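You operate a simulated robot arm through the tools that you are given. There is no shell and no other tool. Be economical: measure what you need, move in short steps, check, and stop when the job is done.

You are at the controls of a simulated two-armed robot. One attempt, no reset.

TASK
Swap the tags on the tag rail: USE to the meal end, HOLD to the husk end.
Fine: park HOLD on the middle peg on the way; then meal lamp off and husk lamp on, to match.

It is judged by the outcome, as a careful person would: the job done as asked, and still so three seconds after it is handed in. It fails if anything else is knocked over, pushed out of place, dropped, spilled or broken.

THE ROBOT
Two 7-joint arms with two-finger parallel grippers on one trunk, on a base that drives. Base frame: it is fixed to the floor where the robot stands at the start and does not move with it; the origin is under the middle of the robot, x ahead of it, y to its left, z up. Readings come in cm, degrees, newtons and seconds.
The left shoulder is at the start at [5, 16.1, 109.8], the right one opposite. Places, roughly: blue husk slide [120, 100, 100]; green bran slide [120, 110, 100]; white bran button [130, 120, 110]; white husk button [120, 100, 110]; white meal button [130, 130, 110]; yellow meal slide [130, 130, 100]. Payload 3.43 kg a hand.
The tool frame of a hand sits at the grasp point between the pads (the TCP): z along the fingers, y along the line on which they close. The tips reach 3 cm beyond it. The gripper opens to 9.4 cm. The fingers are 2.8 cm wide and 1 cm thick; the gripper's body (5 by 9.6 cm) begins 5.5 cm behind the TCP.
Orientation is that of the tool frame in the base frame, as [roll, pitch, yaw] about the fixed x, y, z axes, in that order (R = Rz(yaw) Ry(pitch) Rx(roll)). With the fingers straight down and closing along the base's y, the tool's x points along the base's -x, its y along +y and its z along -z.

THE INTERFACE
- The arms move only by the tool play_rows. It takes "left_plan", "right_plan" or both (then of equal length, played together; a hand with none holds still); each is a list that holds one entry, the list of rows, each a list of 7 numbers: the finger opening in cm, from 0 to 9.4, then the shift along the tool's x, y, z in cm, then the turn, a rotation vector about the tool's x, y, z in degrees. In form: [[[fingers, tx, ty, tz, rx, ry, rz], ...]]. A call has 1 to 8 rows; each row shifts and turns the commanded pose from where the row before left it, along the tool's axes as they then stand. Rows are played at 5 a second. More than 5 cm and 8.6 degrees between two rows, or a gripper value outside its range, and nothing of the call is played. A pose out of reach is approached as far as the arm can. The call stops where the force on the tool passes 60 N (or 10 N more than at its start, if that is more) or the arm is blocked; 0.2 s more then pass. Each finger travels about 4.5 cm/s and halts on what it meets, pressing with about 39 N; the grip force reading is that of the motor and also rises with nothing between the fingers. The clock runs only during rows and for 0.2 s after the last one: add rows that do not move to give the fingers time. It gives the time, the measured TCP pose, the force on the tool (base axes), the opening and the grip force at its end, in the units of the frame above (readings bear some noise), with the torque about the TCP (base axes, N m) and any sound that the robot's microphone picked up.
- Cameras (640 x 400 px; columns grow to the right, rows downward): "scene" is now at [11.87, -2.46, 126.46]; the picture's right is [-0.39, -0.92, 0.00], its down [-0.24, 0.10, -0.97] and it looks along [0.89, -0.37, -0.26] (base axes); focal length 294 px, centre (320, 200). "left" rides on the left gripper at [7.6, -1.4, -10.2] in its tool frame; the picture's right is [0.18, 0.98, 0.00], its down [-0.75, 0.14, -0.64] and it looks along [-0.63, 0.12, 0.77] (tool axes); focal length 243 px, centre (320, 200). "right" rides on the right gripper at [7.6, 1.4, -10.3] in its tool frame; the picture's right is [-0.18, 0.98, 0.00], its down [-0.75, -0.14, -0.64] and it looks along [-0.63, -0.12, 0.77] (tool axes); focal length 243 px, centre (320, 200). There is no depth. A picture from a camera that has moved, and an enlarged one, comes with that camera's place and axes in the base frame and with its lens. The place of the scene camera against the robot may be out by one fixed shift of up to 2.5 cm in any direction.
- capture(camera): a new picture of that camera. The clock stands still meanwhile.
- raise_lower(by): slides the trunk up (or, below 0, down) by that many cm; the arms and the scene camera ride with it, the base frame stays. It gives what a move gives, with no picture.
- drive_base(legs): drives the robot by 1 to 6 legs, each [ahead, left, turn to the left] in cm, cm and degrees, along the robot's own axes; the way and the turn of a leg run together, so that a leg with both is an arc; at most 150 cm and 180 degrees a leg. The arms and the cameras ride along, it lands a little off, and it stops where it bumps. It gives what a move gives.
- pan_tilt(pan, tilt): turns the head with the scene camera to pan (to the left, within 80 degrees either way) and tilt (down, from -29 to 69), counted from straight ahead of the robot. It gives what a move gives.
- close_up(camera, box): a new picture of the part [left, top, right, bottom] of that camera's present view, enlarged. The clock stands still meanwhile.
- close_job(): hands the job in; it is judged then, once.

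Work in short steps. Places have to be worked out from the pictures, the camera data and where the tool is seen: move nearer, look again, correct. Check each grasp and each placing, and mend what went wrong. You have 120 turns and 100 pictures in all, those below and enlarged ones among them. Open the grippers and draw the arms clear of the work before you hand the job in, unless the task says otherwise; then end with one line.

The tools are called as a command line: name --argument value ..., lists and objects as JSON in quotes. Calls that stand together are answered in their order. play_rows: Moves the arms, as the interface text tells. Its arguments: {"type":"object","properties":{"left_plan":{"type":"array","items":{"type":"array","items":{"type":"array","items":{"type":"number"}}}},"right_plan":{"type":"array","items":{"type":"array","items":{"type":"array","items":{"type":"number"}}}}},"required":[]} The other tools are called the same way: raise_lower (by) slides the trunk up or down; drive_base (legs) drives the base; pan_tilt (pan, tilt) turns the head that bears the scene camera; capture (camera) takes a picture; close_up (camera, box) takes an enlarged picture of a part of a camera's view; close_job () hands the job in.

At the start:

```text
clock: 0.0
left_eef_pos: [45.39, 5.98, 99.95]
left_ee_rot: [180.0, 0.1, 180.0]
left_ft_force: [0.4, 0.4, 0.9]
left_ft_torque: [0.04, -0.02, -0.01]
left_opening: 9.39
left_gripper_force: 0.1
right_eef_pos: [36.01, -30.75, 99.99]
right_ee_rot: [179.9, 0.0, 179.9]
right_ft_force: [-0.3, -0.8, -0.7]
right_ft_torque: [0.01, -0.03, 0.01]
right_opening: 9.39
right_gripper_force: 0.0
trunk travel left (down, up): [-12.5, 14.2]
robot x, y, heading: [0.01, 0.39, 0.2]
head pan, tilt: [-22.8, 15.1]
```

scene: 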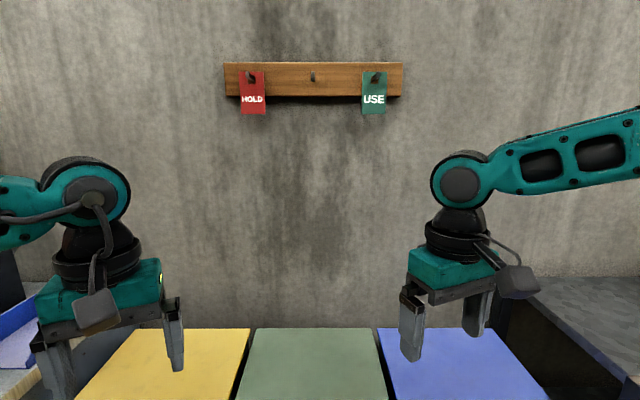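
right: 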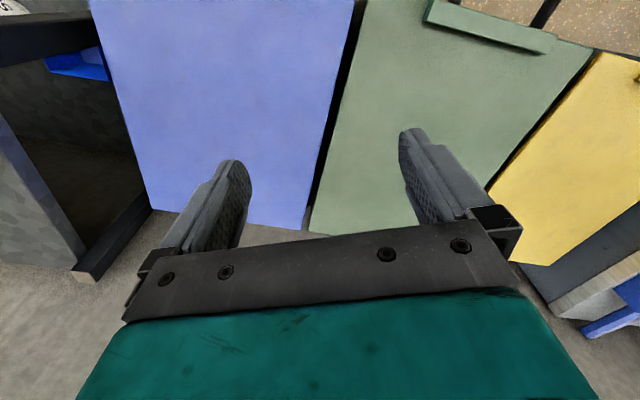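
left: 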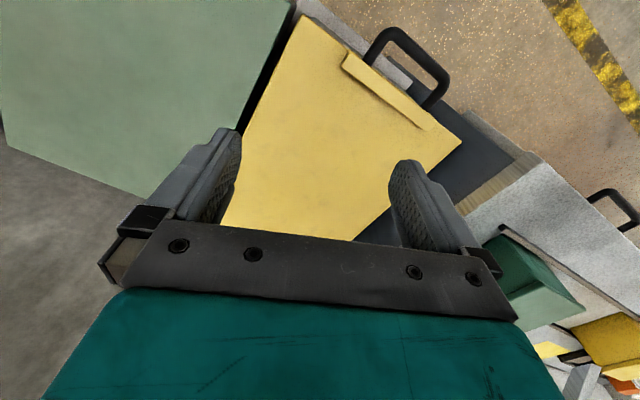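

The rail shows HOLD on the left peg, USE on the right and an empty middle peg. I'll look more closely at the rail, then pan left to find the buttons and lamps.

close_up --camera "scene" --box '[200, 40, 430, 184]'

pan_tilt --pan 40 --tilt 15

capture --camera "scene"

```text
2.78 times, centred on (315, 112) of scene
camera zoom: at [11.87, -2.46, 126.46], right [-0.39, -0.92, 0.0], down [-0.24, 0.1, -0.97], along [0.89, -0.37, -0.26], focal length 815 px, centre (334, 444)
```

zoom: 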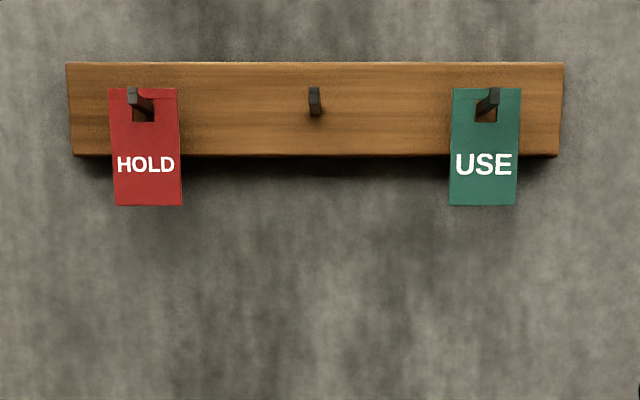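

```text
clock: 1.3
left_eef_pos: [45.41, 5.99, 100.04]
left_ee_rot: [180.0, 0.0, -180.0]
left_ft_force: [0.1, -0.1, 0.9]
left_ft_torque: [-0.03, 0.01, 0.01]
left_opening: 9.43
left_gripper_force: 0.0
right_eef_pos: [36.02, -30.71, 100.04]
right_ee_rot: [-179.9, 0.0, -180.0]
right_ft_force: [-0.5, 0.3, -0.6]
right_ft_torque: [0.01, 0.02, 0.01]
right_opening: 9.4
right_gripper_force: 0.1
trunk travel left (down, up): [-12.5, 14.2]
robot x, y, heading: [0.02, 0.1, 0.1]
head pan, tilt: [40.0, 15.0]
```

```text
95 pictures are left
camera scene: at [10.42, 7.17, 126.48], right [0.64, -0.77, 0.0], down [-0.2, -0.17, -0.97], along [0.74, 0.62, -0.26], focal length 294 px, centre (320, 200)
```

scene: 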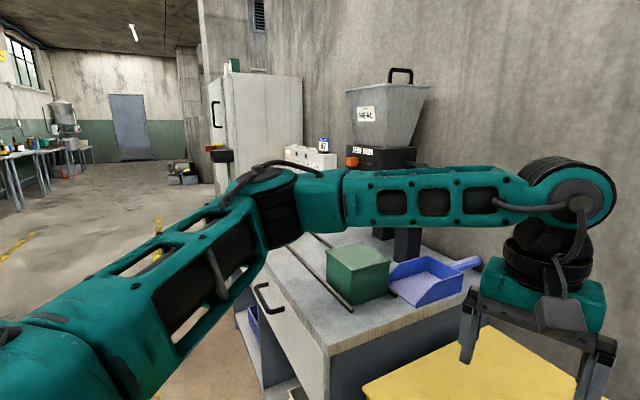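

A hopper labelled MEAL stands ahead on the left. I'll zoom on it and look the other way.

close_up --camera "scene" --box '[200, 50, 500, 237]'

pan_tilt --pan -70 --tilt 15

capture --camera "scene"

pan_tilt --pan 0 --tilt 10

capture --camera "scene"

pan_tilt --pan 80 --tilt 10

capture --camera "scene"

```text
2.13 times, centred on (350, 144) of scene
camera zoom: at [10.42, 7.17, 126.48], right [0.64, -0.77, 0.0], down [-0.2, -0.17, -0.97], along [0.74, 0.62, -0.26], focal length 626 px, centre (256, 320)
```

zoom: 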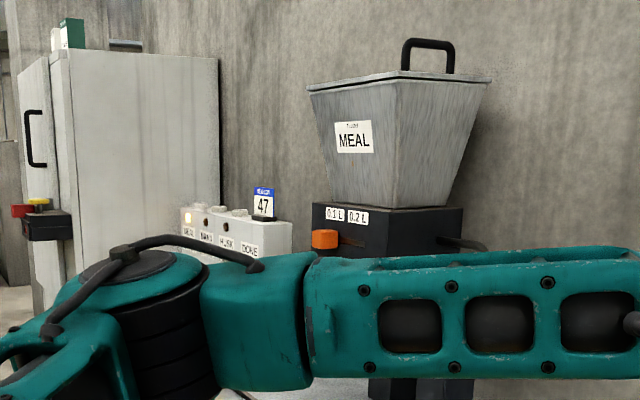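

```text
clock: 3.2
left_eef_pos: [45.47, 6.1, 99.99]
left_ee_rot: [179.9, 0.0, 179.9]
left_ft_force: [-0.4, 0.0, 0.5]
left_ft_torque: [0.0, 0.01, 0.0]
left_opening: 9.42
left_gripper_force: 0.1
right_eef_pos: [35.93, -30.77, 99.92]
right_ee_rot: [180.0, 0.0, 180.0]
right_ft_force: [0.1, -0.7, -0.4]
right_ft_torque: [-0.02, -0.01, -0.02]
right_opening: 9.4
right_gripper_force: 0.0
trunk travel left (down, up): [-12.5, 14.2]
robot x, y, heading: [0.08, 0.06, -0.1]
head pan, tilt: [-70.0, 15.0]
```

```text
93 pictures are left
camera scene: at [6.46, -7.6, 126.48], right [-0.94, -0.34, 0.0], down [-0.09, 0.24, -0.97], along [0.33, -0.91, -0.26], focal length 294 px, centre (320, 200)
```

scene: 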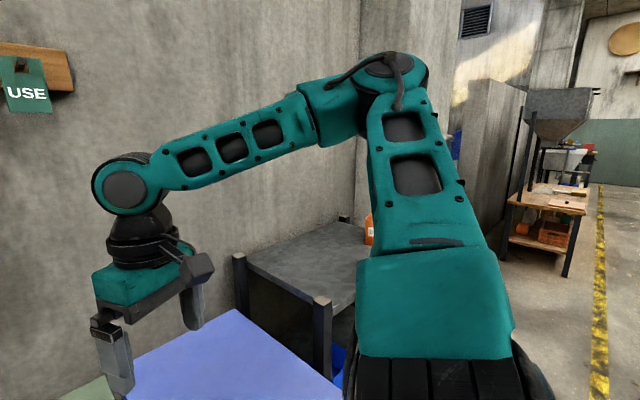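

```text
clock: 4.6
left_eef_pos: [45.43, 6.05, 99.85]
left_ee_rot: [179.9, 0.0, 180.0]
left_ft_force: [-0.8, 0.6, 0.2]
left_ft_torque: [-0.02, 0.0, -0.02]
left_opening: 9.39
left_gripper_force: 0.0
right_eef_pos: [36.02, -30.65, 99.99]
right_ee_rot: [-180.0, 0.1, 180.0]
right_ft_force: [0.6, 0.1, 0.0]
right_ft_torque: [0.01, 0.02, -0.02]
right_opening: 9.4
right_gripper_force: 0.1
trunk travel left (down, up): [-12.5, 14.2]
robot x, y, heading: [-0.17, -0.03, -0.3]
head pan, tilt: [0.0, 10.0]
```

```text
92 pictures are left
camera scene: at [12.56, 1.16, 127.29], right [0.0, -1.0, 0.0], down [-0.17, 0.0, -0.98], along [0.98, 0.0, -0.17], focal length 294 px, centre (320, 200)
```

scene: 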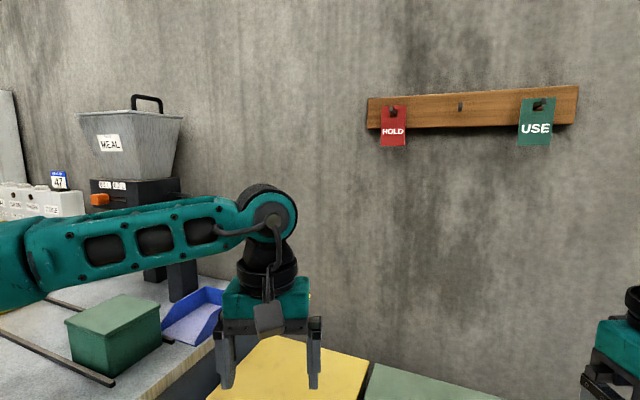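

```text
clock: 6.2
left_eef_pos: [45.46, 6.11, 100.05]
left_ee_rot: [180.0, 0.0, -180.0]
left_ft_force: [0.8, -0.2, -0.4]
left_ft_torque: [-0.03, 0.01, 0.0]
left_opening: 9.4
left_gripper_force: 0.0
right_eef_pos: [35.9, -30.67, 99.93]
right_ee_rot: [-180.0, 0.0, -179.9]
right_ft_force: [0.0, -0.4, 0.2]
right_ft_torque: [-0.03, 0.01, -0.01]
right_opening: 9.41
right_gripper_force: 0.0
trunk travel left (down, up): [-12.5, 14.2]
robot x, y, heading: [0.31, 0.01, 0.1]
head pan, tilt: [80.0, 10.0]
```

```text
91 pictures are left
camera scene: at [4.88, 10.32, 127.29], right [0.98, -0.17, 0.0], down [-0.03, -0.17, -0.98], along [0.17, 0.97, -0.17], focal length 294 px, centre (320, 200)
```

scene: 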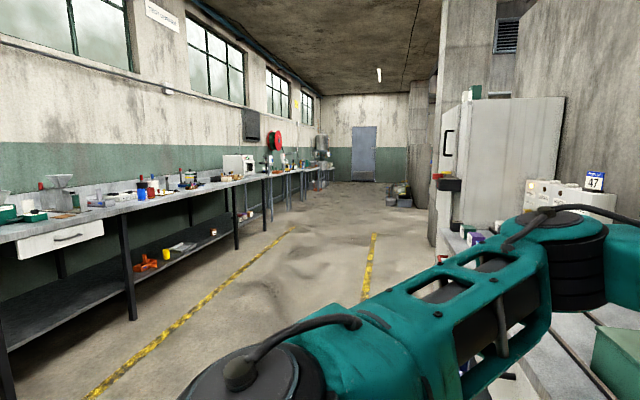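

MEAL's lamp looks lit on the console at far left, at roughly (130,120,110). Next I'll look down in front of the robot to see what bounds it and where the bins are.

pan_tilt --pan -15 --tilt 55

capture --camera "scene"

pan_tilt --pan -22.8 --tilt 5

raise_lower --by 14

capture --camera "scene"

close_up --camera "scene" --box '[220, 100, 420, 225]'

```text
clock: 7.9
left_eef_pos: [45.45, 6.04, 100.03]
left_ee_rot: [-180.0, -0.1, -179.9]
left_ft_force: [-0.4, 0.1, 0.0]
left_ft_torque: [0.02, 0.0, -0.01]
left_opening: 9.39
left_gripper_force: 0.1
right_eef_pos: [35.94, -30.76, 99.93]
right_ee_rot: [-180.0, 0.0, -180.0]
right_ft_force: [0.3, 0.5, 0.1]
right_ft_torque: [0.03, 0.02, 0.0]
right_opening: 9.38
right_gripper_force: 0.0
trunk travel left (down, up): [-12.5, 14.2]
robot x, y, heading: [0.18, 0.08, 0.2]
head pan, tilt: [-15.0, 55.0]
```

```text
90 pictures are left
camera scene: at [10.23, -0.69, 120.46], right [-0.26, -0.97, 0.0], down [-0.79, 0.21, -0.57], along [0.55, -0.15, -0.82], focal length 294 px, centre (320, 200)
```

scene: 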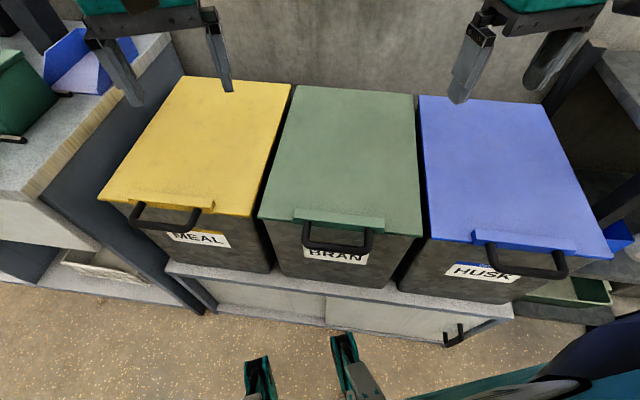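

```text
clock: 9.0
left_eef_pos: [45.5, 6.03, 99.96]
left_ee_rot: [-180.0, 0.1, -180.0]
left_ft_force: [-0.3, 0.2, -0.2]
left_ft_torque: [-0.01, 0.01, 0.01]
left_opening: 9.4
left_gripper_force: 0.0
right_eef_pos: [36.0, -30.71, 99.95]
right_ee_rot: [180.0, 0.0, -180.0]
right_ft_force: [-1.0, 0.6, 0.3]
right_ft_torque: [-0.03, -0.03, 0.0]
right_opening: 9.38
right_gripper_force: 0.1
trunk travel left (down, up): [-12.5, 14.2]
robot x, y, heading: [0.24, 0.23, 0.2]
head pan, tilt: [-22.8, 5.0]
```

```text
clock: 10.7
left_eef_pos: [45.47, 6.0, 113.98]
left_ee_rot: [-179.9, 0.0, 180.0]
left_ft_force: [0.2, -0.2, 0.9]
left_ft_torque: [0.01, 0.03, -0.03]
left_opening: 9.37
left_gripper_force: 0.0
right_eef_pos: [36.02, -30.67, 114.07]
right_ee_rot: [-180.0, 0.0, 180.0]
right_ft_force: [0.2, 1.0, 0.6]
right_ft_torque: [-0.01, 0.02, 0.01]
right_opening: 9.37
right_gripper_force: 0.1
trunk travel left (down, up): [-26.5, 0.2]
robot x, y, heading: [-0.11, -0.23, 0.1]
head pan, tilt: [-22.8, 5.0]
```

```text
89 pictures are left
camera scene: at [11.74, -2.39, 142.09], right [-0.39, -0.92, 0.0], down [-0.08, 0.03, -1.0], along [0.92, -0.39, -0.09], focal length 294 px, centre (320, 200)
```

scene: 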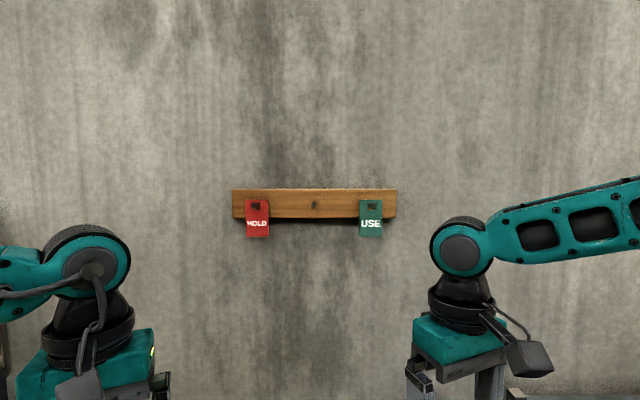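

```text
3.20 times, centred on (320, 162) of scene
camera zoom: at [11.74, -2.39, 142.09], right [-0.39, -0.92, 0.0], down [-0.08, 0.03, -1.0], along [0.92, -0.39, -0.09], focal length 939 px, centre (320, 320)
```

zoom: 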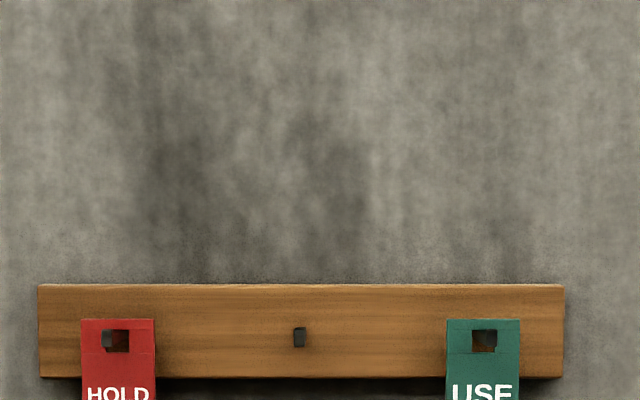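

Bins are labelled MEAL, BRAN and HUSK from left to right, so the meal end of the rail is the left one, where HOLD hangs. I estimate the pegs at x≈68–70, z≈135, and y≈-12/-25/-38. I'll turn the right hand from pointing down to facing the wall while raising it.

play_rows --right_plan '[[[9.4, -1.55, 0.45, -1.64, 0, -8.18, 0], [9.4, -1.77, 0.45, -1.4, 0, -8.18, 0], [9.4, -1.95, 0.45, -1.14, 0, -8.18, 0], [9.4, -2.09, 0.45, -0.85, 0, -8.18, 0], [9.4, -2.19, 0.45, -0.54, 0, -8.18, 0], [9.4, -2.25, 0.45, -0.22, 0, -8.18, 0], [9.4, -2.26, 0.45, 0.1, 0, -8.18, 0], [9.4, -2.22, 0.45, 0.42, 0, -8.18, 0]]]'

play_rows --right_plan '[[[9.4, -2.14, 0.45, 0.73, 0, -8.18, 0], [9.4, -2.01, 0.45, 1.02, 0, -8.18, 0], [9.4, -1.84, 0.45, 1.3, 0, -8.18, 0], [9.4, 0, 0, 0, 0, 0, 0]]]'

capture --camera "right"

capture --camera "scene"

```text
clock: 12.5
left_eef_pos: [45.47, 6.04, 113.98]
left_ee_rot: [-179.9, 0.0, -179.9]
left_ft_force: [0.3, -0.2, 0.4]
left_ft_torque: [0.02, -0.03, 0.01]
left_opening: 9.42
left_gripper_force: 0.0
right_eef_pos: [48.51, -26.99, 127.24]
right_ee_rot: [179.9, 65.4, 179.9]
right_ft_force: [0.2, -0.6, 0.2]
right_ft_torque: [-0.04, -0.01, -0.04]
right_opening: 9.41
right_gripper_force: 0.0
trunk travel left (down, up): [-26.5, 0.2]
robot x, y, heading: [-0.07, -0.08, 0.1]
head pan, tilt: [-22.8, 5.0]
```

```text
clock: 13.5
left_eef_pos: [45.38, 5.94, 114.07]
left_ee_rot: [180.0, 0.0, 179.9]
left_ft_force: [-1.1, -0.1, -0.8]
left_ft_torque: [-0.01, 0.02, -0.01]
left_opening: 9.43
left_gripper_force: 0.0
right_eef_pos: [52.99, -25.6, 132.02]
right_ee_rot: [27.2, 89.9, 27.3]
right_ft_force: [0.0, 0.3, -0.8]
right_ft_torque: [-0.04, 0.04, 0.03]
right_opening: 9.44
right_gripper_force: 0.1
trunk travel left (down, up): [-26.5, 0.2]
robot x, y, heading: [0.01, -0.08, -0.1]
head pan, tilt: [-22.8, 5.0]
```

```text
87 pictures are left
camera right: at [42.75, -24.29, 124.54], right [0.0, 0.98, 0.19], down [-0.64, -0.14, 0.75], along [0.77, -0.12, 0.63], focal length 243 px, centre (320, 200)
```

right: 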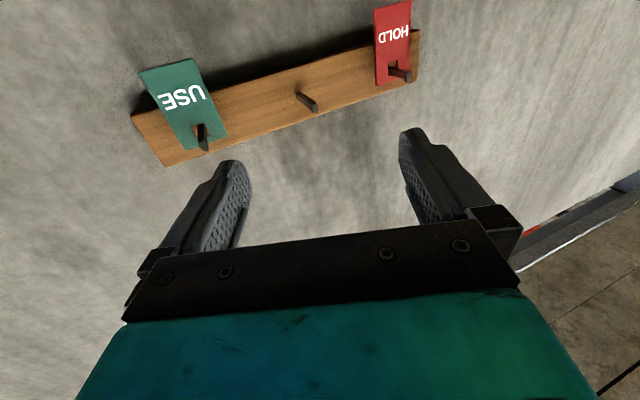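

```text
86 pictures are left
camera scene: at [11.69, -2.39, 142.1], right [-0.39, -0.92, 0.0], down [-0.08, 0.03, -1.0], along [0.92, -0.39, -0.09], focal length 294 px, centre (320, 200)
```

scene: 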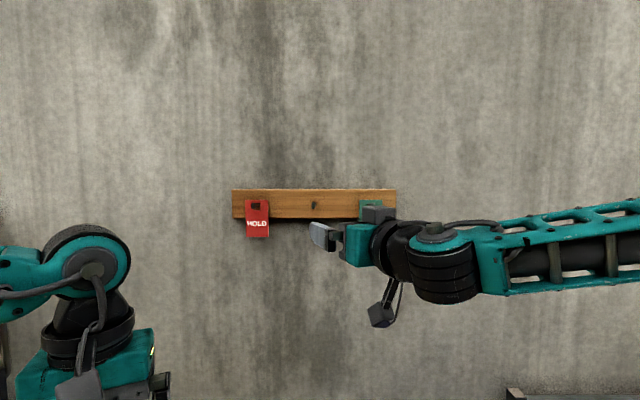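

The hand camera sees the rail and all three pegs clearly, though upside down. I'll move the hand 10 cm to the left for a second view, to triangulate pegs and wall.

play_rows --right_plan '[[[9.4, 0, 3.5, 0, 0, 0, 0], [9.4, 0, 3.5, 0, 0, 0, 0], [9.4, 0, 3, 0, 0, 0, 0], [9.4, 0, 0, 0, 0, 0, 0]]]'

close_up --camera "right" --box '[40, 0, 440, 250]'

```text
clock: 14.5
left_eef_pos: [45.57, 6.11, 113.95]
left_ee_rot: [179.9, 0.0, 180.0]
left_ft_force: [-0.2, 0.2, -0.3]
left_ft_torque: [0.02, 0.04, -0.02]
left_opening: 9.4
left_gripper_force: 0.1
right_eef_pos: [53.08, -15.93, 131.89]
right_ee_rot: [110.0, 90.0, 109.9]
right_ft_force: [0.0, -0.1, 0.3]
right_ft_torque: [-0.03, -0.01, 0.04]
right_opening: 9.4
right_gripper_force: 0.0
trunk travel left (down, up): [-26.5, 0.2]
robot x, y, heading: [-0.21, -0.35, -0.3]
head pan, tilt: [-22.8, 5.0]
```

```text
1.60 times, centred on (240, 125) of right
camera zoom: at [42.87, -14.42, 124.29], right [0.0, 0.98, 0.18], down [-0.64, -0.14, 0.75], along [0.77, -0.12, 0.63], focal length 388 px, centre (448, 320)
```

zoom: 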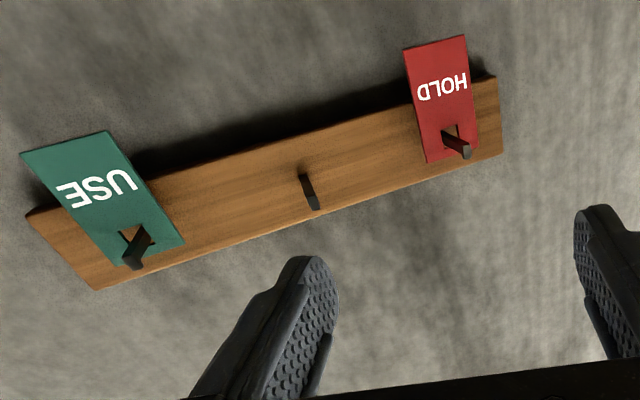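

The two views triangulate to peg tips at HOLD ≈(75.8,-15.1), middle ≈(71,-26.6) and USE ≈(66,-38.3), with z≈134. So the wall is turned about 23° and the pegs are 12.5 cm apart. I'll turn the robot 23° right to face it squarely, then look down to see how far I can drive in.

drive_base --legs '[[0, 0, -23]]'

pan_tilt --pan 0 --tilt 65

capture --camera "scene"

capture --camera "right"

```text
clock: 16.1
left_eef_pos: [44.29, -11.73, 113.91]
left_ee_rot: [-180.0, -0.1, 157.7]
left_ft_force: [-0.8, -0.8, -0.1]
left_ft_torque: [-0.02, 0.0, 0.04]
left_opening: 9.38
left_gripper_force: 0.1
right_eef_pos: [43.13, -34.86, 131.89]
right_ee_rot: [-69.7, 90.0, -92.0]
right_ft_force: [-0.1, 0.1, 0.3]
right_ft_torque: [0.02, 0.0, -0.02]
right_opening: 9.38
right_gripper_force: 0.0
trunk travel left (down, up): [-26.5, 0.2]
robot x, y, heading: [-0.17, 0.06, -22.5]
head pan, tilt: [-22.8, 5.0]
```

```text
clock: 17.4
left_eef_pos: [44.27, -11.63, 114.05]
left_ee_rot: [180.0, 0.0, 157.7]
left_ft_force: [0.8, 0.0, -0.7]
left_ft_torque: [-0.02, 0.01, 0.01]
left_opening: 9.39
left_gripper_force: 0.0
right_eef_pos: [43.2, -34.83, 131.87]
right_ee_rot: [-144.0, 90.0, -166.5]
right_ft_force: [0.2, -0.5, 0.3]
right_ft_torque: [-0.02, -0.02, -0.02]
right_opening: 9.42
right_gripper_force: 0.0
trunk travel left (down, up): [-26.5, 0.2]
robot x, y, heading: [0.08, -0.0, -22.2]
head pan, tilt: [0.0, 65.0]
```

```text
84 pictures are left
camera scene: at [8.57, -2.66, 133.3], right [-0.38, -0.92, 0.0], down [-0.84, 0.34, -0.42], along [0.39, -0.16, -0.91], focal length 294 px, centre (320, 200)
```

scene: 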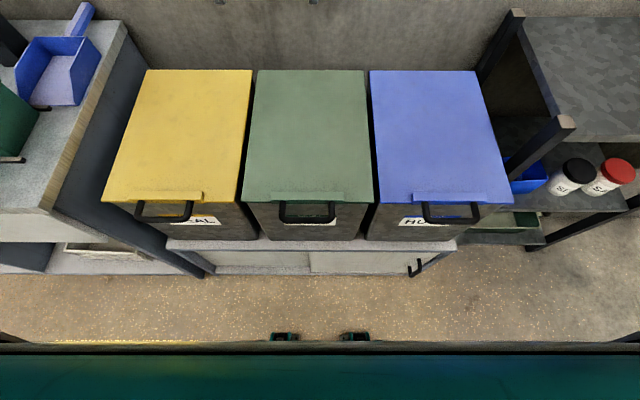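

```text
83 pictures are left
camera right: at [34.18, -29.62, 124.31], right [0.37, 0.91, 0.18], down [-0.65, 0.11, 0.75], along [0.66, -0.4, 0.63], focal length 243 px, centre (320, 200)
```

right: 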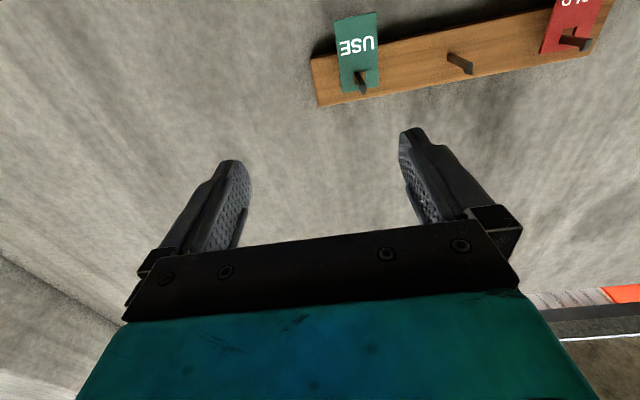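

I'm square to the wall now and the cabinet front is about 20 cm ahead of the base. I'll drive 12 cm ahead and 10 cm left so all three pegs come in comfortable reach of the right arm.

drive_base --legs '[[0, 10, 0], [12, 0, 0]]'

pan_tilt --pan 0 --tilt 10

capture --camera "scene"

capture --camera "right"

```text
clock: 19.1
left_eef_pos: [49.48, -2.96, 113.93]
left_ee_rot: [179.8, 0.0, 157.9]
left_ft_force: [0.5, -0.9, -0.5]
left_ft_torque: [0.03, -0.03, 0.04]
left_opening: 9.4
left_gripper_force: 0.1
right_eef_pos: [48.37, -26.32, 131.8]
right_ee_rot: [-145.9, 89.9, -167.9]
right_ft_force: [-0.4, -0.8, 0.8]
right_ft_torque: [0.0, 0.0, -0.02]
right_opening: 9.41
right_gripper_force: 0.0
trunk travel left (down, up): [-26.5, 0.2]
robot x, y, heading: [4.7, 8.44, -22.1]
head pan, tilt: [0.0, 65.0]
stopped in leg 2: the robot was blocked; the commanded pose is now the measured one
```

```text
clock: 20.4
left_eef_pos: [49.56, -3.07, 113.87]
left_ee_rot: [-180.0, -0.1, 158.0]
left_ft_force: [0.4, 1.0, 0.7]
left_ft_torque: [-0.01, -0.01, 0.02]
left_opening: 9.41
left_gripper_force: 0.0
right_eef_pos: [48.37, -26.31, 131.74]
right_ee_rot: [-162.7, 90.0, 175.3]
right_ft_force: [-0.1, 0.6, -1.4]
right_ft_torque: [0.01, -0.02, 0.04]
right_opening: 9.42
right_gripper_force: 0.0
trunk travel left (down, up): [-26.5, 0.2]
robot x, y, heading: [5.19, 8.57, -22.1]
head pan, tilt: [0.0, 10.0]
```

```text
82 pictures are left
camera scene: at [16.77, 4.55, 141.28], right [-0.38, -0.93, 0.0], down [-0.16, 0.07, -0.98], along [0.91, -0.37, -0.17], focal length 294 px, centre (320, 200)
```

scene: 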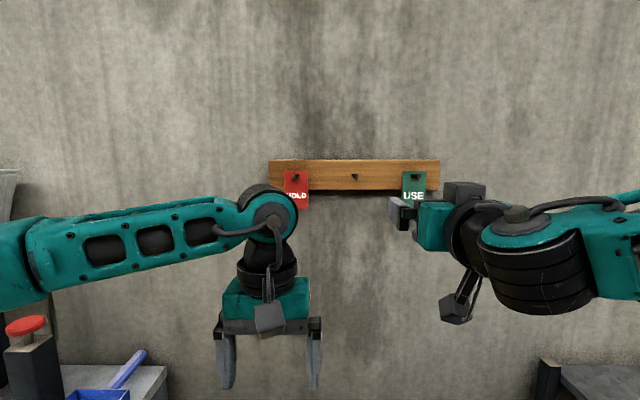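

```text
81 pictures are left
camera right: at [39.5, -21.11, 124.24], right [0.37, 0.91, 0.18], down [-0.65, 0.11, 0.75], along [0.67, -0.4, 0.63], focal length 243 px, centre (320, 200)
```

right: 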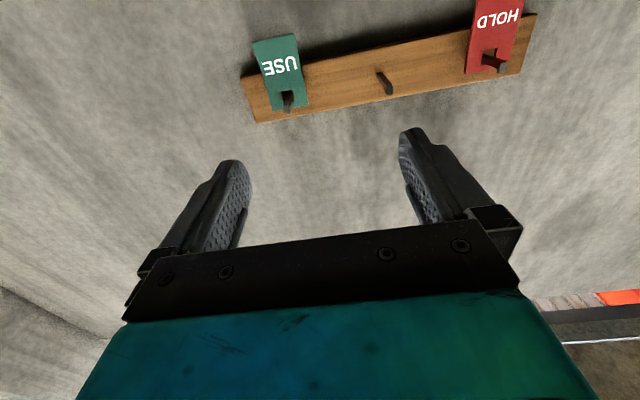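

The drive was blocked after about 1.4 cm. I'll look down to see what it touched.

pan_tilt --pan 20 --tilt 65

capture --camera "scene"

pan_tilt --pan -30 --tilt 65

capture --camera "scene"

```text
clock: 21.6
left_eef_pos: [49.46, -3.06, 113.88]
left_ee_rot: [180.0, -0.2, 157.9]
left_ft_force: [-0.6, 0.0, 0.1]
left_ft_torque: [0.01, -0.02, -0.01]
left_opening: 9.41
left_gripper_force: 0.0
right_eef_pos: [48.43, -26.26, 131.79]
right_ee_rot: [-163.1, 89.9, 174.5]
right_ft_force: [0.0, 0.7, -0.6]
right_ft_torque: [0.0, -0.02, -0.02]
right_opening: 9.41
right_gripper_force: 0.0
trunk travel left (down, up): [-26.5, 0.2]
robot x, y, heading: [5.1, 8.24, -21.8]
head pan, tilt: [20.0, 65.0]
```

```text
80 pictures are left
camera scene: at [14.22, 7.82, 133.3], right [-0.04, -1.0, 0.0], down [-0.91, 0.03, -0.42], along [0.42, -0.02, -0.91], focal length 294 px, centre (320, 200)
```

scene: 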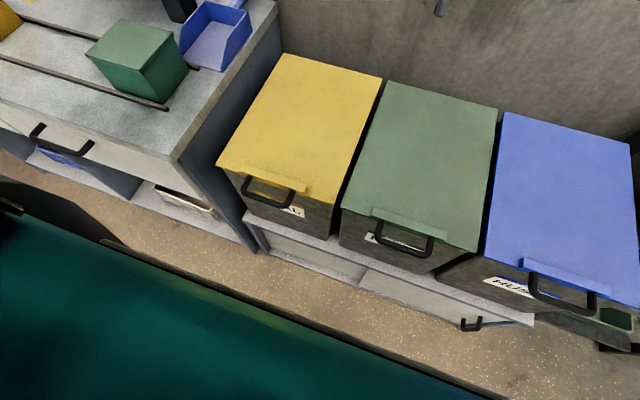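

```text
clock: 22.8
left_eef_pos: [49.57, -3.11, 113.82]
left_ee_rot: [180.0, 0.0, 157.9]
left_ft_force: [0.5, -0.1, 0.6]
left_ft_torque: [0.01, 0.03, 0.0]
left_opening: 9.37
left_gripper_force: 0.1
right_eef_pos: [48.45, -26.3, 131.74]
right_ee_rot: [-162.7, 89.9, 175.1]
right_ft_force: [0.4, -0.3, -0.2]
right_ft_torque: [0.06, 0.01, 0.0]
right_opening: 9.41
right_gripper_force: 0.1
trunk travel left (down, up): [-26.5, 0.2]
robot x, y, heading: [5.07, 8.31, -22.0]
head pan, tilt: [-30.0, 65.0]
```

```text
79 pictures are left
camera scene: at [11.88, 3.27, 133.29], right [-0.79, -0.61, 0.0], down [-0.56, 0.71, -0.42], along [0.26, -0.33, -0.91], focal length 294 px, centre (320, 200)
```

scene: 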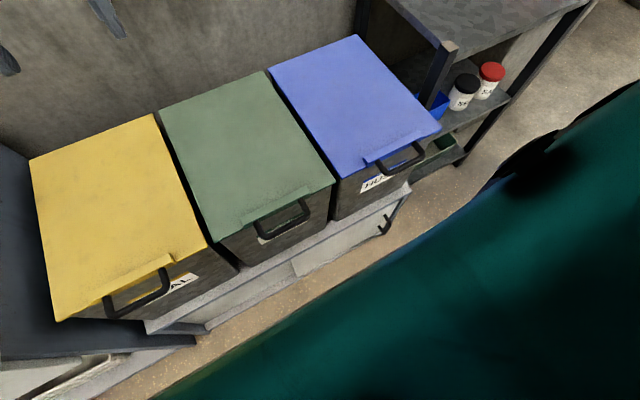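

The base sits against the cabinet, and nothing appears displaced. I'll work from here by arm reach. First I'll tuck the left hand back and to the left so the right arm can go to the HOLD peg.

play_rows --left_plan '[[[9.4, 3.3, 3.5, 0, 0, 0, 0], [9.4, 3.3, 3.5, 0, 0, 0, 0], [9.4, 3.3, 3.5, 0, 0, 0, 0], [9.4, 0, 2, 0, 0, 0, 0]]]'

play_rows --right_plan '[[[9.4, 0.4, 4, 0, 0, 0, 0], [9.4, 0.4, 4, 0, 0, 0, 0], [9.4, 0.4, 4, 0, 0, 0, 0], [9.4, 0.4, 4, 1, 0, 0, 0], [9.4, 0.4, 4, 2, 0, 0, 0], [9.4, 0.4, 0.6, 4, 0, 0, 0], [9.4, 0, 0, 4, 0, 0, 0], [9.4, 0, 0, 2, 0, 0, 0]]]'

capture --camera "right"

```text
clock: 23.8
left_eef_pos: [45.24, 11.89, 113.79]
left_ee_rot: [179.8, -0.1, 157.9]
left_ft_force: [0.8, 0.1, 0.6]
left_ft_torque: [0.0, -0.01, 0.02]
left_opening: 9.4
left_gripper_force: 0.0
right_eef_pos: [48.36, -26.47, 131.62]
right_ee_rot: [-159.2, 89.9, 178.6]
right_ft_force: [0.3, -0.4, 0.2]
right_ft_torque: [0.01, 0.01, -0.01]
right_opening: 9.4
right_gripper_force: 0.0
trunk travel left (down, up): [-26.5, 0.2]
robot x, y, heading: [4.82, 8.68, -22.2]
head pan, tilt: [-30.0, 65.0]
```

```text
clock: 25.6
left_eef_pos: [45.13, 11.84, 113.9]
left_ee_rot: [179.9, -0.1, 158.0]
left_ft_force: [0.3, -0.1, 1.0]
left_ft_torque: [0.01, 0.02, 0.01]
left_opening: 9.41
left_gripper_force: 0.1
right_eef_pos: [58.64, -26.11, 130.83]
right_ee_rot: [-171.3, 89.9, 166.8]
right_ft_force: [0.4, -0.1, 0.5]
right_ft_torque: [0.0, -0.03, -0.02]
right_opening: 9.38
right_gripper_force: 0.0
right hand out of reach, approached as far as the arm can: row 2, 3, 4, 5, 6, 7, 8
trunk travel left (down, up): [-26.5, 0.2]
robot x, y, heading: [5.26, 8.71, -22.4]
head pan, tilt: [-30.0, 65.0]
```

```text
78 pictures are left
camera right: at [49.57, -20.85, 123.34], right [0.37, 0.91, 0.18], down [-0.65, 0.11, 0.76], along [0.67, -0.4, 0.63], focal length 243 px, centre (320, 200)
```

right: 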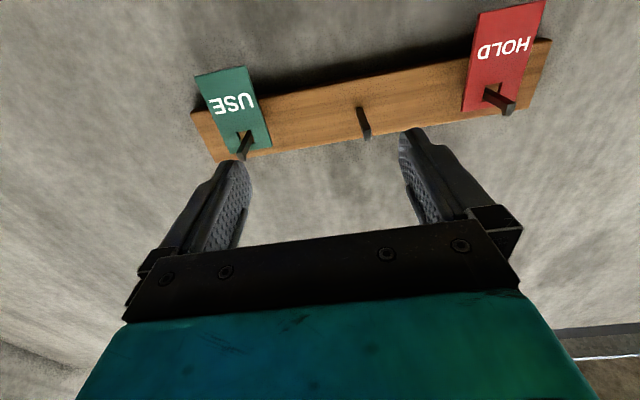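

The right arm can't reach further left than about 11 cm right of the robot axis with this tool pose, so the base must be placed for it. First I'll test forward reach safely below the tags: lower, shift right, then extend.

play_rows --right_plan '[[[9.4, 2.5, -4, 0, 0, 0, 0], [9.4, 2.5, -4, 0, 0, 0, 0], [9.4, 2.5, 0, 0, 0, 0, 0], [9.4, 0, 0, 0, 0, 0, 0]]]'

```text
clock: 26.6
left_eef_pos: [45.22, 11.84, 113.85]
left_ee_rot: [179.9, 0.0, 158.0]
left_ft_force: [0.9, -0.2, 0.1]
left_ft_torque: [0.03, 0.03, 0.0]
left_opening: 9.4
left_gripper_force: 0.1
right_eef_pos: [55.49, -33.34, 123.47]
right_ee_rot: [-158.9, 90.0, 178.9]
right_ft_force: [-0.9, -0.1, 0.5]
right_ft_torque: [0.02, 0.02, 0.0]
right_opening: 9.42
right_gripper_force: 0.1
trunk travel left (down, up): [-26.5, 0.2]
robot x, y, heading: [5.23, 8.26, -22.0]
head pan, tilt: [-30.0, 65.0]
```

The commanded pose follows the reached one. Now I'll extend toward the wall below the tags to find the reach limit.

play_rows --right_plan '[[[9.4, 0, 0, 3, 0, 0, 0], [9.4, 0, 0, 3, 0, 0, 0], [9.4, 0, 0, 3, 0, 0, 0], [9.4, 0, 0, 2, 0, 0, 0], [9.4, 0, 0, 0, 0, 0, 0]]]'

capture --camera "right"

```text
clock: 27.8
left_eef_pos: [45.2, 11.8, 113.83]
left_ee_rot: [179.8, -0.1, 158.0]
left_ft_force: [-0.9, 1.2, 0.4]
left_ft_torque: [-0.01, -0.03, 0.01]
left_opening: 9.42
left_gripper_force: 0.1
right_eef_pos: [63.2, -38.21, 124.16]
right_ee_rot: [-163.8, 89.9, 174.2]
right_ft_force: [-0.6, 0.2, -0.4]
right_ft_torque: [0.02, -0.02, -0.02]
right_opening: 9.39
right_gripper_force: 0.1
right hand out of reach, approached as far as the arm can: row 3, 4
trunk travel left (down, up): [-26.5, 0.2]
robot x, y, heading: [5.43, 8.49, -22.0]
head pan, tilt: [-30.0, 65.0]
```

```text
77 pictures are left
camera right: at [54.21, -33.02, 116.74], right [0.37, 0.91, 0.18], down [-0.65, 0.11, 0.76], along [0.67, -0.4, 0.63], focal length 243 px, centre (320, 200)
```

right: 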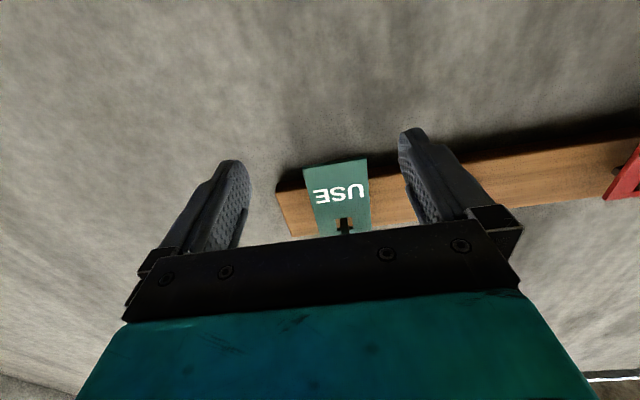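

The right arm reaches n≈73 along the wall normal and I need about 79, so the base must come 6–7 cm closer. I'll look left and right to learn what blocked it.

pan_tilt --pan 50 --tilt 35

capture --camera "scene"

pan_tilt --pan 75 --tilt 60

capture --camera "scene"

pan_tilt --pan 0 --tilt 69

capture --camera "scene"

```text
clock: 29.3
left_eef_pos: [45.09, 11.85, 113.72]
left_ee_rot: [180.0, -0.1, 158.0]
left_ft_force: [-0.4, 0.0, 0.3]
left_ft_torque: [-0.01, 0.02, -0.02]
left_opening: 9.41
left_gripper_force: 0.1
right_eef_pos: [63.03, -38.15, 124.14]
right_ee_rot: [-164.3, 90.0, 173.7]
right_ft_force: [0.6, -0.4, 0.2]
right_ft_torque: [-0.05, 0.02, 0.0]
right_opening: 9.41
right_gripper_force: 0.1
trunk travel left (down, up): [-26.5, 0.2]
robot x, y, heading: [5.27, 8.43, -22.0]
head pan, tilt: [50.0, 35.0]
```

```text
76 pictures are left
camera scene: at [15.94, 12.17, 137.28], right [0.47, -0.88, 0.0], down [-0.51, -0.27, -0.82], along [0.72, 0.38, -0.57], focal length 294 px, centre (320, 200)
```

scene: 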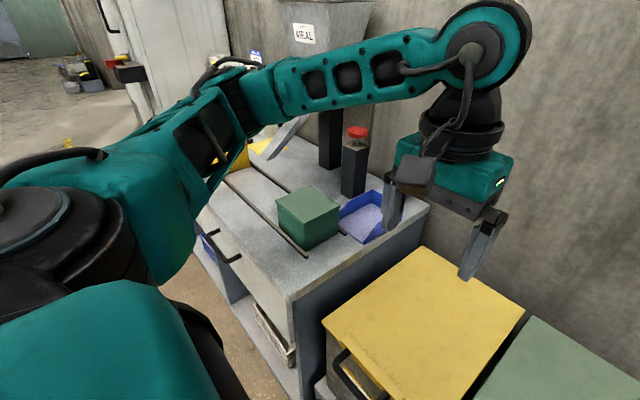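

```text
clock: 30.2
left_eef_pos: [45.11, 11.9, 113.78]
left_ee_rot: [180.0, -0.1, 158.0]
left_ft_force: [-0.3, -0.3, -0.2]
left_ft_torque: [-0.02, 0.05, -0.02]
left_opening: 9.41
left_gripper_force: 0.0
right_eef_pos: [63.12, -38.13, 124.25]
right_ee_rot: [-163.9, 90.0, 174.0]
right_ft_force: [-0.1, -0.4, -0.3]
right_ft_torque: [0.01, 0.01, -0.02]
right_opening: 9.39
right_gripper_force: 0.0
trunk travel left (down, up): [-26.5, 0.2]
robot x, y, heading: [5.33, 8.27, -21.9]
head pan, tilt: [75.0, 60.0]
```

```text
75 pictures are left
camera scene: at [12.18, 13.37, 133.85], right [0.8, -0.6, 0.0], down [-0.52, -0.69, -0.5], along [0.3, 0.4, -0.87], focal length 294 px, centre (320, 200)
```

scene: 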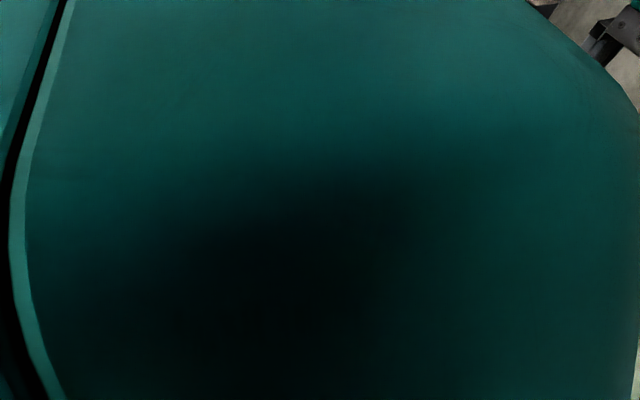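

```text
clock: 31.7
left_eef_pos: [45.27, 11.86, 113.88]
left_ee_rot: [179.9, -0.1, 158.0]
left_ft_force: [-0.5, -1.1, -0.4]
left_ft_torque: [-0.02, -0.03, 0.0]
left_opening: 9.41
left_gripper_force: 0.0
right_eef_pos: [63.12, -38.2, 124.23]
right_ee_rot: [-163.1, 89.9, 174.8]
right_ft_force: [-0.2, -0.6, 0.1]
right_ft_torque: [0.01, -0.03, 0.0]
right_opening: 9.4
right_gripper_force: 0.0
trunk travel left (down, up): [-26.5, 0.2]
robot x, y, heading: [5.25, 8.25, -22.1]
head pan, tilt: [0.0, 68.8]
```

```text
74 pictures are left
camera scene: at [13.33, 5.95, 132.91], right [-0.38, -0.93, 0.0], down [-0.86, 0.35, -0.36], along [0.34, -0.14, -0.93], focal length 294 px, centre (320, 200)
```

scene: 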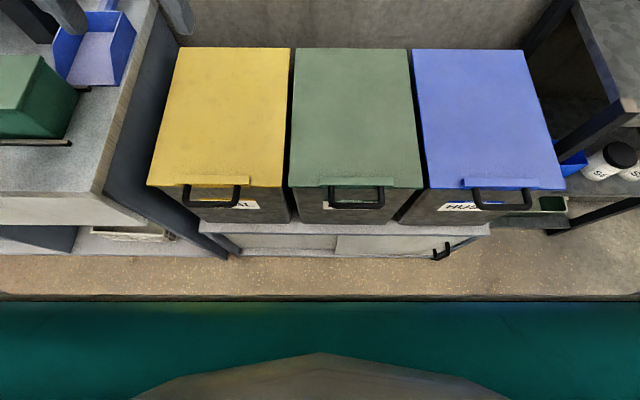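

Floor-level furniture fronts lie about 20 cm ahead of the visible base, so the block may have been the left arm or something marginal. I'll pull the right hand back 8 cm and carefully retry a short drive ahead.

play_rows --right_plan '[[[9.4, 0, 0, -4, 0, 0, 0], [9.4, 0, 0, -4, 0, 0, 0], [9.4, 0, 0, 0, 0, 0, 0]]]'

drive_base --legs '[[3, 0, 0]]'

```text
clock: 32.5
left_eef_pos: [45.07, 11.86, 113.81]
left_ee_rot: [-180.0, 0.0, 158.0]
left_ft_force: [-1.2, 0.3, 0.1]
left_ft_torque: [0.02, -0.02, 0.01]
left_opening: 9.41
left_gripper_force: 0.1
right_eef_pos: [55.66, -35.26, 124.38]
right_ee_rot: [-168.0, 90.0, 169.9]
right_ft_force: [0.1, -0.6, 0.8]
right_ft_torque: [0.01, -0.01, 0.0]
right_opening: 9.39
right_gripper_force: 0.1
trunk travel left (down, up): [-26.5, 0.2]
robot x, y, heading: [4.95, 8.13, -21.8]
head pan, tilt: [0.0, 68.8]
```

```text
clock: 33.2
left_eef_pos: [45.16, 11.87, 113.83]
left_ee_rot: [179.9, 0.0, 157.9]
left_ft_force: [0.5, 0.1, 0.5]
left_ft_torque: [0.01, 0.01, -0.01]
left_opening: 9.39
left_gripper_force: 0.1
right_eef_pos: [55.67, -35.22, 124.21]
right_ee_rot: [-173.8, 89.9, 164.0]
right_ft_force: [0.2, 1.0, -0.1]
right_ft_torque: [0.0, 0.06, -0.01]
right_opening: 9.41
right_gripper_force: 0.0
trunk travel left (down, up): [-26.5, 0.2]
robot x, y, heading: [5.26, 8.65, -22.2]
head pan, tilt: [0.0, 68.8]
stopped in leg 1: the robot was blocked; the commanded pose is now the measured one
```

Contact with the cabinet is firm, and the tag plane triangulates to n≈79.3, z_bottom≈126.9. The arm would be about 4 cm short. Turning the robot a further 22° right pushes the left shoulder about 4–6 cm closer to the wall, so I'll back off, turn, and use the left arm.

drive_base --legs '[[-4, 0, 0], [0, 0, -22], [4, -7, 0]]'

pan_tilt --pan 22 --tilt 20

capture --camera "scene"

```text
clock: 35.9
left_eef_pos: [37.58, -9.92, 113.8]
left_ee_rot: [180.0, 0.0, 135.4]
left_ft_force: [-0.5, -0.1, 0.2]
left_ft_torque: [0.02, 0.0, 0.02]
left_opening: 9.42
left_gripper_force: 0.0
right_eef_pos: [29.02, -57.34, 124.27]
right_ee_rot: [175.9, 89.9, 131.1]
right_ft_force: [0.3, 0.6, -0.8]
right_ft_torque: [-0.02, -0.02, 0.03]
right_opening: 9.4
right_gripper_force: 0.1
trunk travel left (down, up): [-26.5, 0.2]
robot x, y, heading: [-0.87, 2.06, -45.1]
head pan, tilt: [0.0, 68.8]
```

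```text
clock: 37.1
left_eef_pos: [37.62, -9.93, 113.77]
left_ee_rot: [180.0, -0.1, 135.2]
left_ft_force: [0.0, 0.6, -1.0]
left_ft_torque: [-0.01, 0.03, 0.01]
left_opening: 9.4
left_gripper_force: 0.1
right_eef_pos: [29.07, -57.39, 124.35]
right_ee_rot: [-167.5, 89.8, 147.7]
right_ft_force: [-0.1, 0.9, -0.6]
right_ft_torque: [-0.01, 0.03, 0.01]
right_opening: 9.41
right_gripper_force: 0.2
trunk travel left (down, up): [-26.5, 0.2]
robot x, y, heading: [-0.36, 2.49, -44.7]
head pan, tilt: [22.0, 20.0]
```

```text
73 pictures are left
camera scene: at [10.01, -2.89, 139.66], right [-0.39, -0.92, 0.0], down [-0.32, 0.13, -0.94], along [0.87, -0.36, -0.34], focal length 294 px, centre (320, 200)
```

scene: 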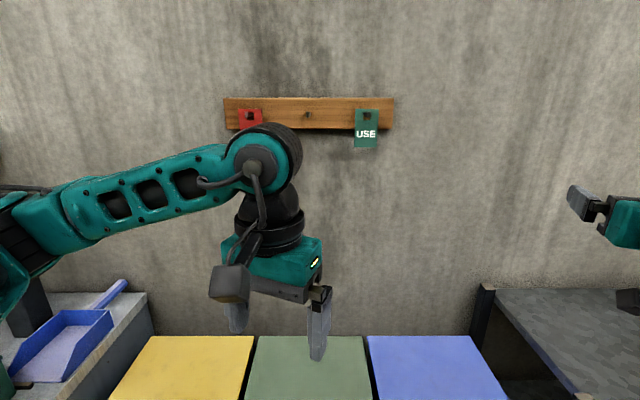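

The left shoulder is now lined up with HOLD. I'll drive 3 cm along the wall normal to gain reach.

drive_base --legs '[[2.8, 1.15, 0]]'

```text
clock: 37.9
left_eef_pos: [40.58, -10.99, 113.68]
left_ee_rot: [-180.0, -0.2, 135.3]
left_ft_force: [0.9, 0.4, -0.2]
left_ft_torque: [0.0, 0.04, 0.05]
left_opening: 9.43
left_gripper_force: 0.0
right_eef_pos: [32.17, -58.52, 124.19]
right_ee_rot: [-163.3, 89.7, 152.0]
right_ft_force: [1.2, 0.0, -0.8]
right_ft_torque: [-0.01, -0.01, -0.02]
right_opening: 9.38
right_gripper_force: 0.1
trunk travel left (down, up): [-26.5, 0.2]
robot x, y, heading: [2.09, 1.26, -44.5]
head pan, tilt: [22.0, 20.0]
```

No bump. I'll take another 3 cm.

drive_base --legs '[[2.8, 1.15, 0]]'

```text
clock: 38.6
left_eef_pos: [40.46, -11.06, 113.79]
left_ee_rot: [179.9, -0.3, 135.3]
left_ft_force: [0.5, 0.1, 0.0]
left_ft_torque: [0.01, 0.0, 0.01]
left_opening: 9.4
left_gripper_force: 0.0
right_eef_pos: [32.04, -58.25, 124.31]
right_ee_rot: [179.8, 89.9, 135.1]
right_ft_force: [0.0, 0.2, 0.1]
right_ft_torque: [0.0, 0.0, -0.01]
right_opening: 9.41
right_gripper_force: 0.1
trunk travel left (down, up): [-26.5, 0.2]
robot x, y, heading: [1.77, 1.2, -44.5]
head pan, tilt: [22.0, 20.0]
stopped in leg 1: the robot was blocked; the commanded pose is now the measured one
```

The block occurs at the same distance whatever the heading, so the base is round and more turn gives more shoulder reach. I'll back off slightly and turn 10° more.

drive_base --legs '[[-0.7, 1.2, -10]]'

```text
clock: 39.7
left_eef_pos: [38.2, -16.17, 113.75]
left_ee_rot: [179.9, -0.1, 125.3]
left_ft_force: [-0.2, 0.2, 0.0]
left_ft_torque: [0.0, 0.02, 0.01]
left_opening: 9.39
left_gripper_force: 0.0
right_eef_pos: [21.65, -61.44, 124.39]
right_ee_rot: [179.4, 89.8, 124.6]
right_ft_force: [-0.5, 0.4, 1.0]
right_ft_torque: [-0.01, 0.02, 0.0]
right_opening: 9.38
right_gripper_force: 0.0
trunk travel left (down, up): [-26.5, 0.2]
robot x, y, heading: [2.67, 2.7, -54.6]
head pan, tilt: [22.0, 20.0]
```

I'll yaw the left hand to face the wall, then pitch it up while moving it in front of HOLD, ending at n≈66, well clear of the pegs.

play_rows --left_plan '[[[9.4, -0.08, 3.6, 0, 0, 0, -8.1], [9.4, -0.58, 3.56, 0, 0, 0, -8.1], [9.4, -1.08, 3.44, 0, 0, 0, -8.1], [9.4, -1.56, 3.25, 0, 0, 0, -8.1], [9.4, -1.5, 0.28, -1.35, 0, -8.18, 0], [9.4, -1.68, 0.28, -1.12, 0, -8.18, 0], [9.4, -1.82, 0.28, -0.87, 0, -8.18, 0], [9.4, -1.93, 0.28, -0.61, 0, -8.18, 0]]]'

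play_rows --left_plan '[[[9.4, -1.99, 0.28, -0.33, 0, -8.18, 0], [9.4, -2.02, 0.28, -0.04, 0, -8.18, 0], [9.4, -2.0, 0.28, 0.25, 0, -8.18, 0], [9.4, -1.95, 0.28, 0.53, 0, -8.18, 0], [9.4, -1.85, 0.28, 0.8, 0, -8.18, 0], [9.4, -1.72, 0.28, 1.06, 0, -8.18, 0], [9.4, -1.55, 0.28, 1.29, 0, -8.18, 0], [9.4, 0, 0, 0, 0, 0, 0]]]'

capture --camera "left"

capture --camera "scene"

```text
clock: 41.5
left_eef_pos: [56.22, -9.27, 119.42]
left_ee_rot: [179.7, 32.8, 157.7]
left_ft_force: [0.2, 0.2, -0.1]
left_ft_torque: [0.0, 0.06, 0.0]
left_opening: 9.39
left_gripper_force: 0.1
right_eef_pos: [21.76, -61.32, 124.35]
right_ee_rot: [-175.8, 89.9, 129.5]
right_ft_force: [0.3, 0.4, -0.3]
right_ft_torque: [-0.02, 0.04, -0.02]
right_opening: 9.37
right_gripper_force: 0.0
trunk travel left (down, up): [-26.5, 0.2]
robot x, y, heading: [2.64, 2.6, -54.7]
head pan, tilt: [22.0, 20.0]
```

```text
clock: 43.3
left_eef_pos: [65.36, -11.42, 127.94]
left_ee_rot: [177.1, 83.2, 154.5]
left_ft_force: [-0.9, -0.4, 0.8]
left_ft_torque: [-0.01, 0.01, -0.01]
left_opening: 9.39
left_gripper_force: 0.1
left hand out of reach, approached as far as the arm can: row 7
right_eef_pos: [21.75, -61.38, 124.31]
right_ee_rot: [-176.4, 89.8, 128.9]
right_ft_force: [0.4, 0.2, -0.1]
right_ft_torque: [0.0, 0.01, -0.01]
right_opening: 9.41
right_gripper_force: 0.0
trunk travel left (down, up): [-26.5, 0.2]
robot x, y, heading: [2.26, 2.44, -54.6]
head pan, tilt: [22.0, 20.0]
```

```text
72 pictures are left
camera left: at [54.56, -8.43, 121.5], right [0.36, 0.92, -0.18], down [-0.45, 0.34, 0.82], along [0.82, -0.21, 0.54], focal length 243 px, centre (320, 200)
```

left: 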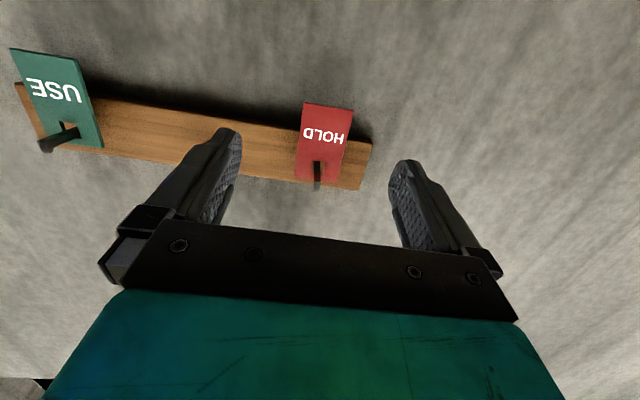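

```text
71 pictures are left
camera scene: at [12.05, -4.62, 139.66], right [-0.54, -0.84, 0.0], down [-0.29, 0.18, -0.94], along [0.79, -0.51, -0.34], focal length 294 px, centre (320, 200)
```

scene: 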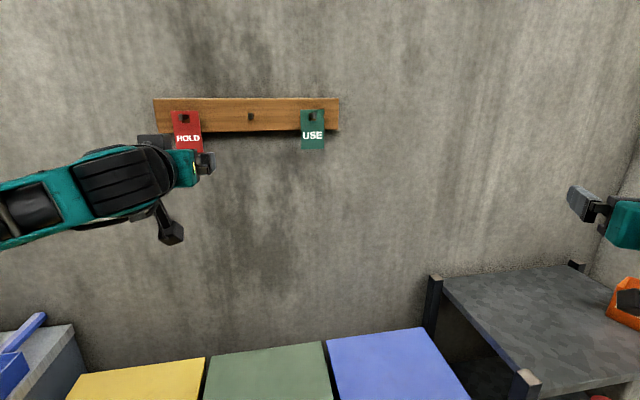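

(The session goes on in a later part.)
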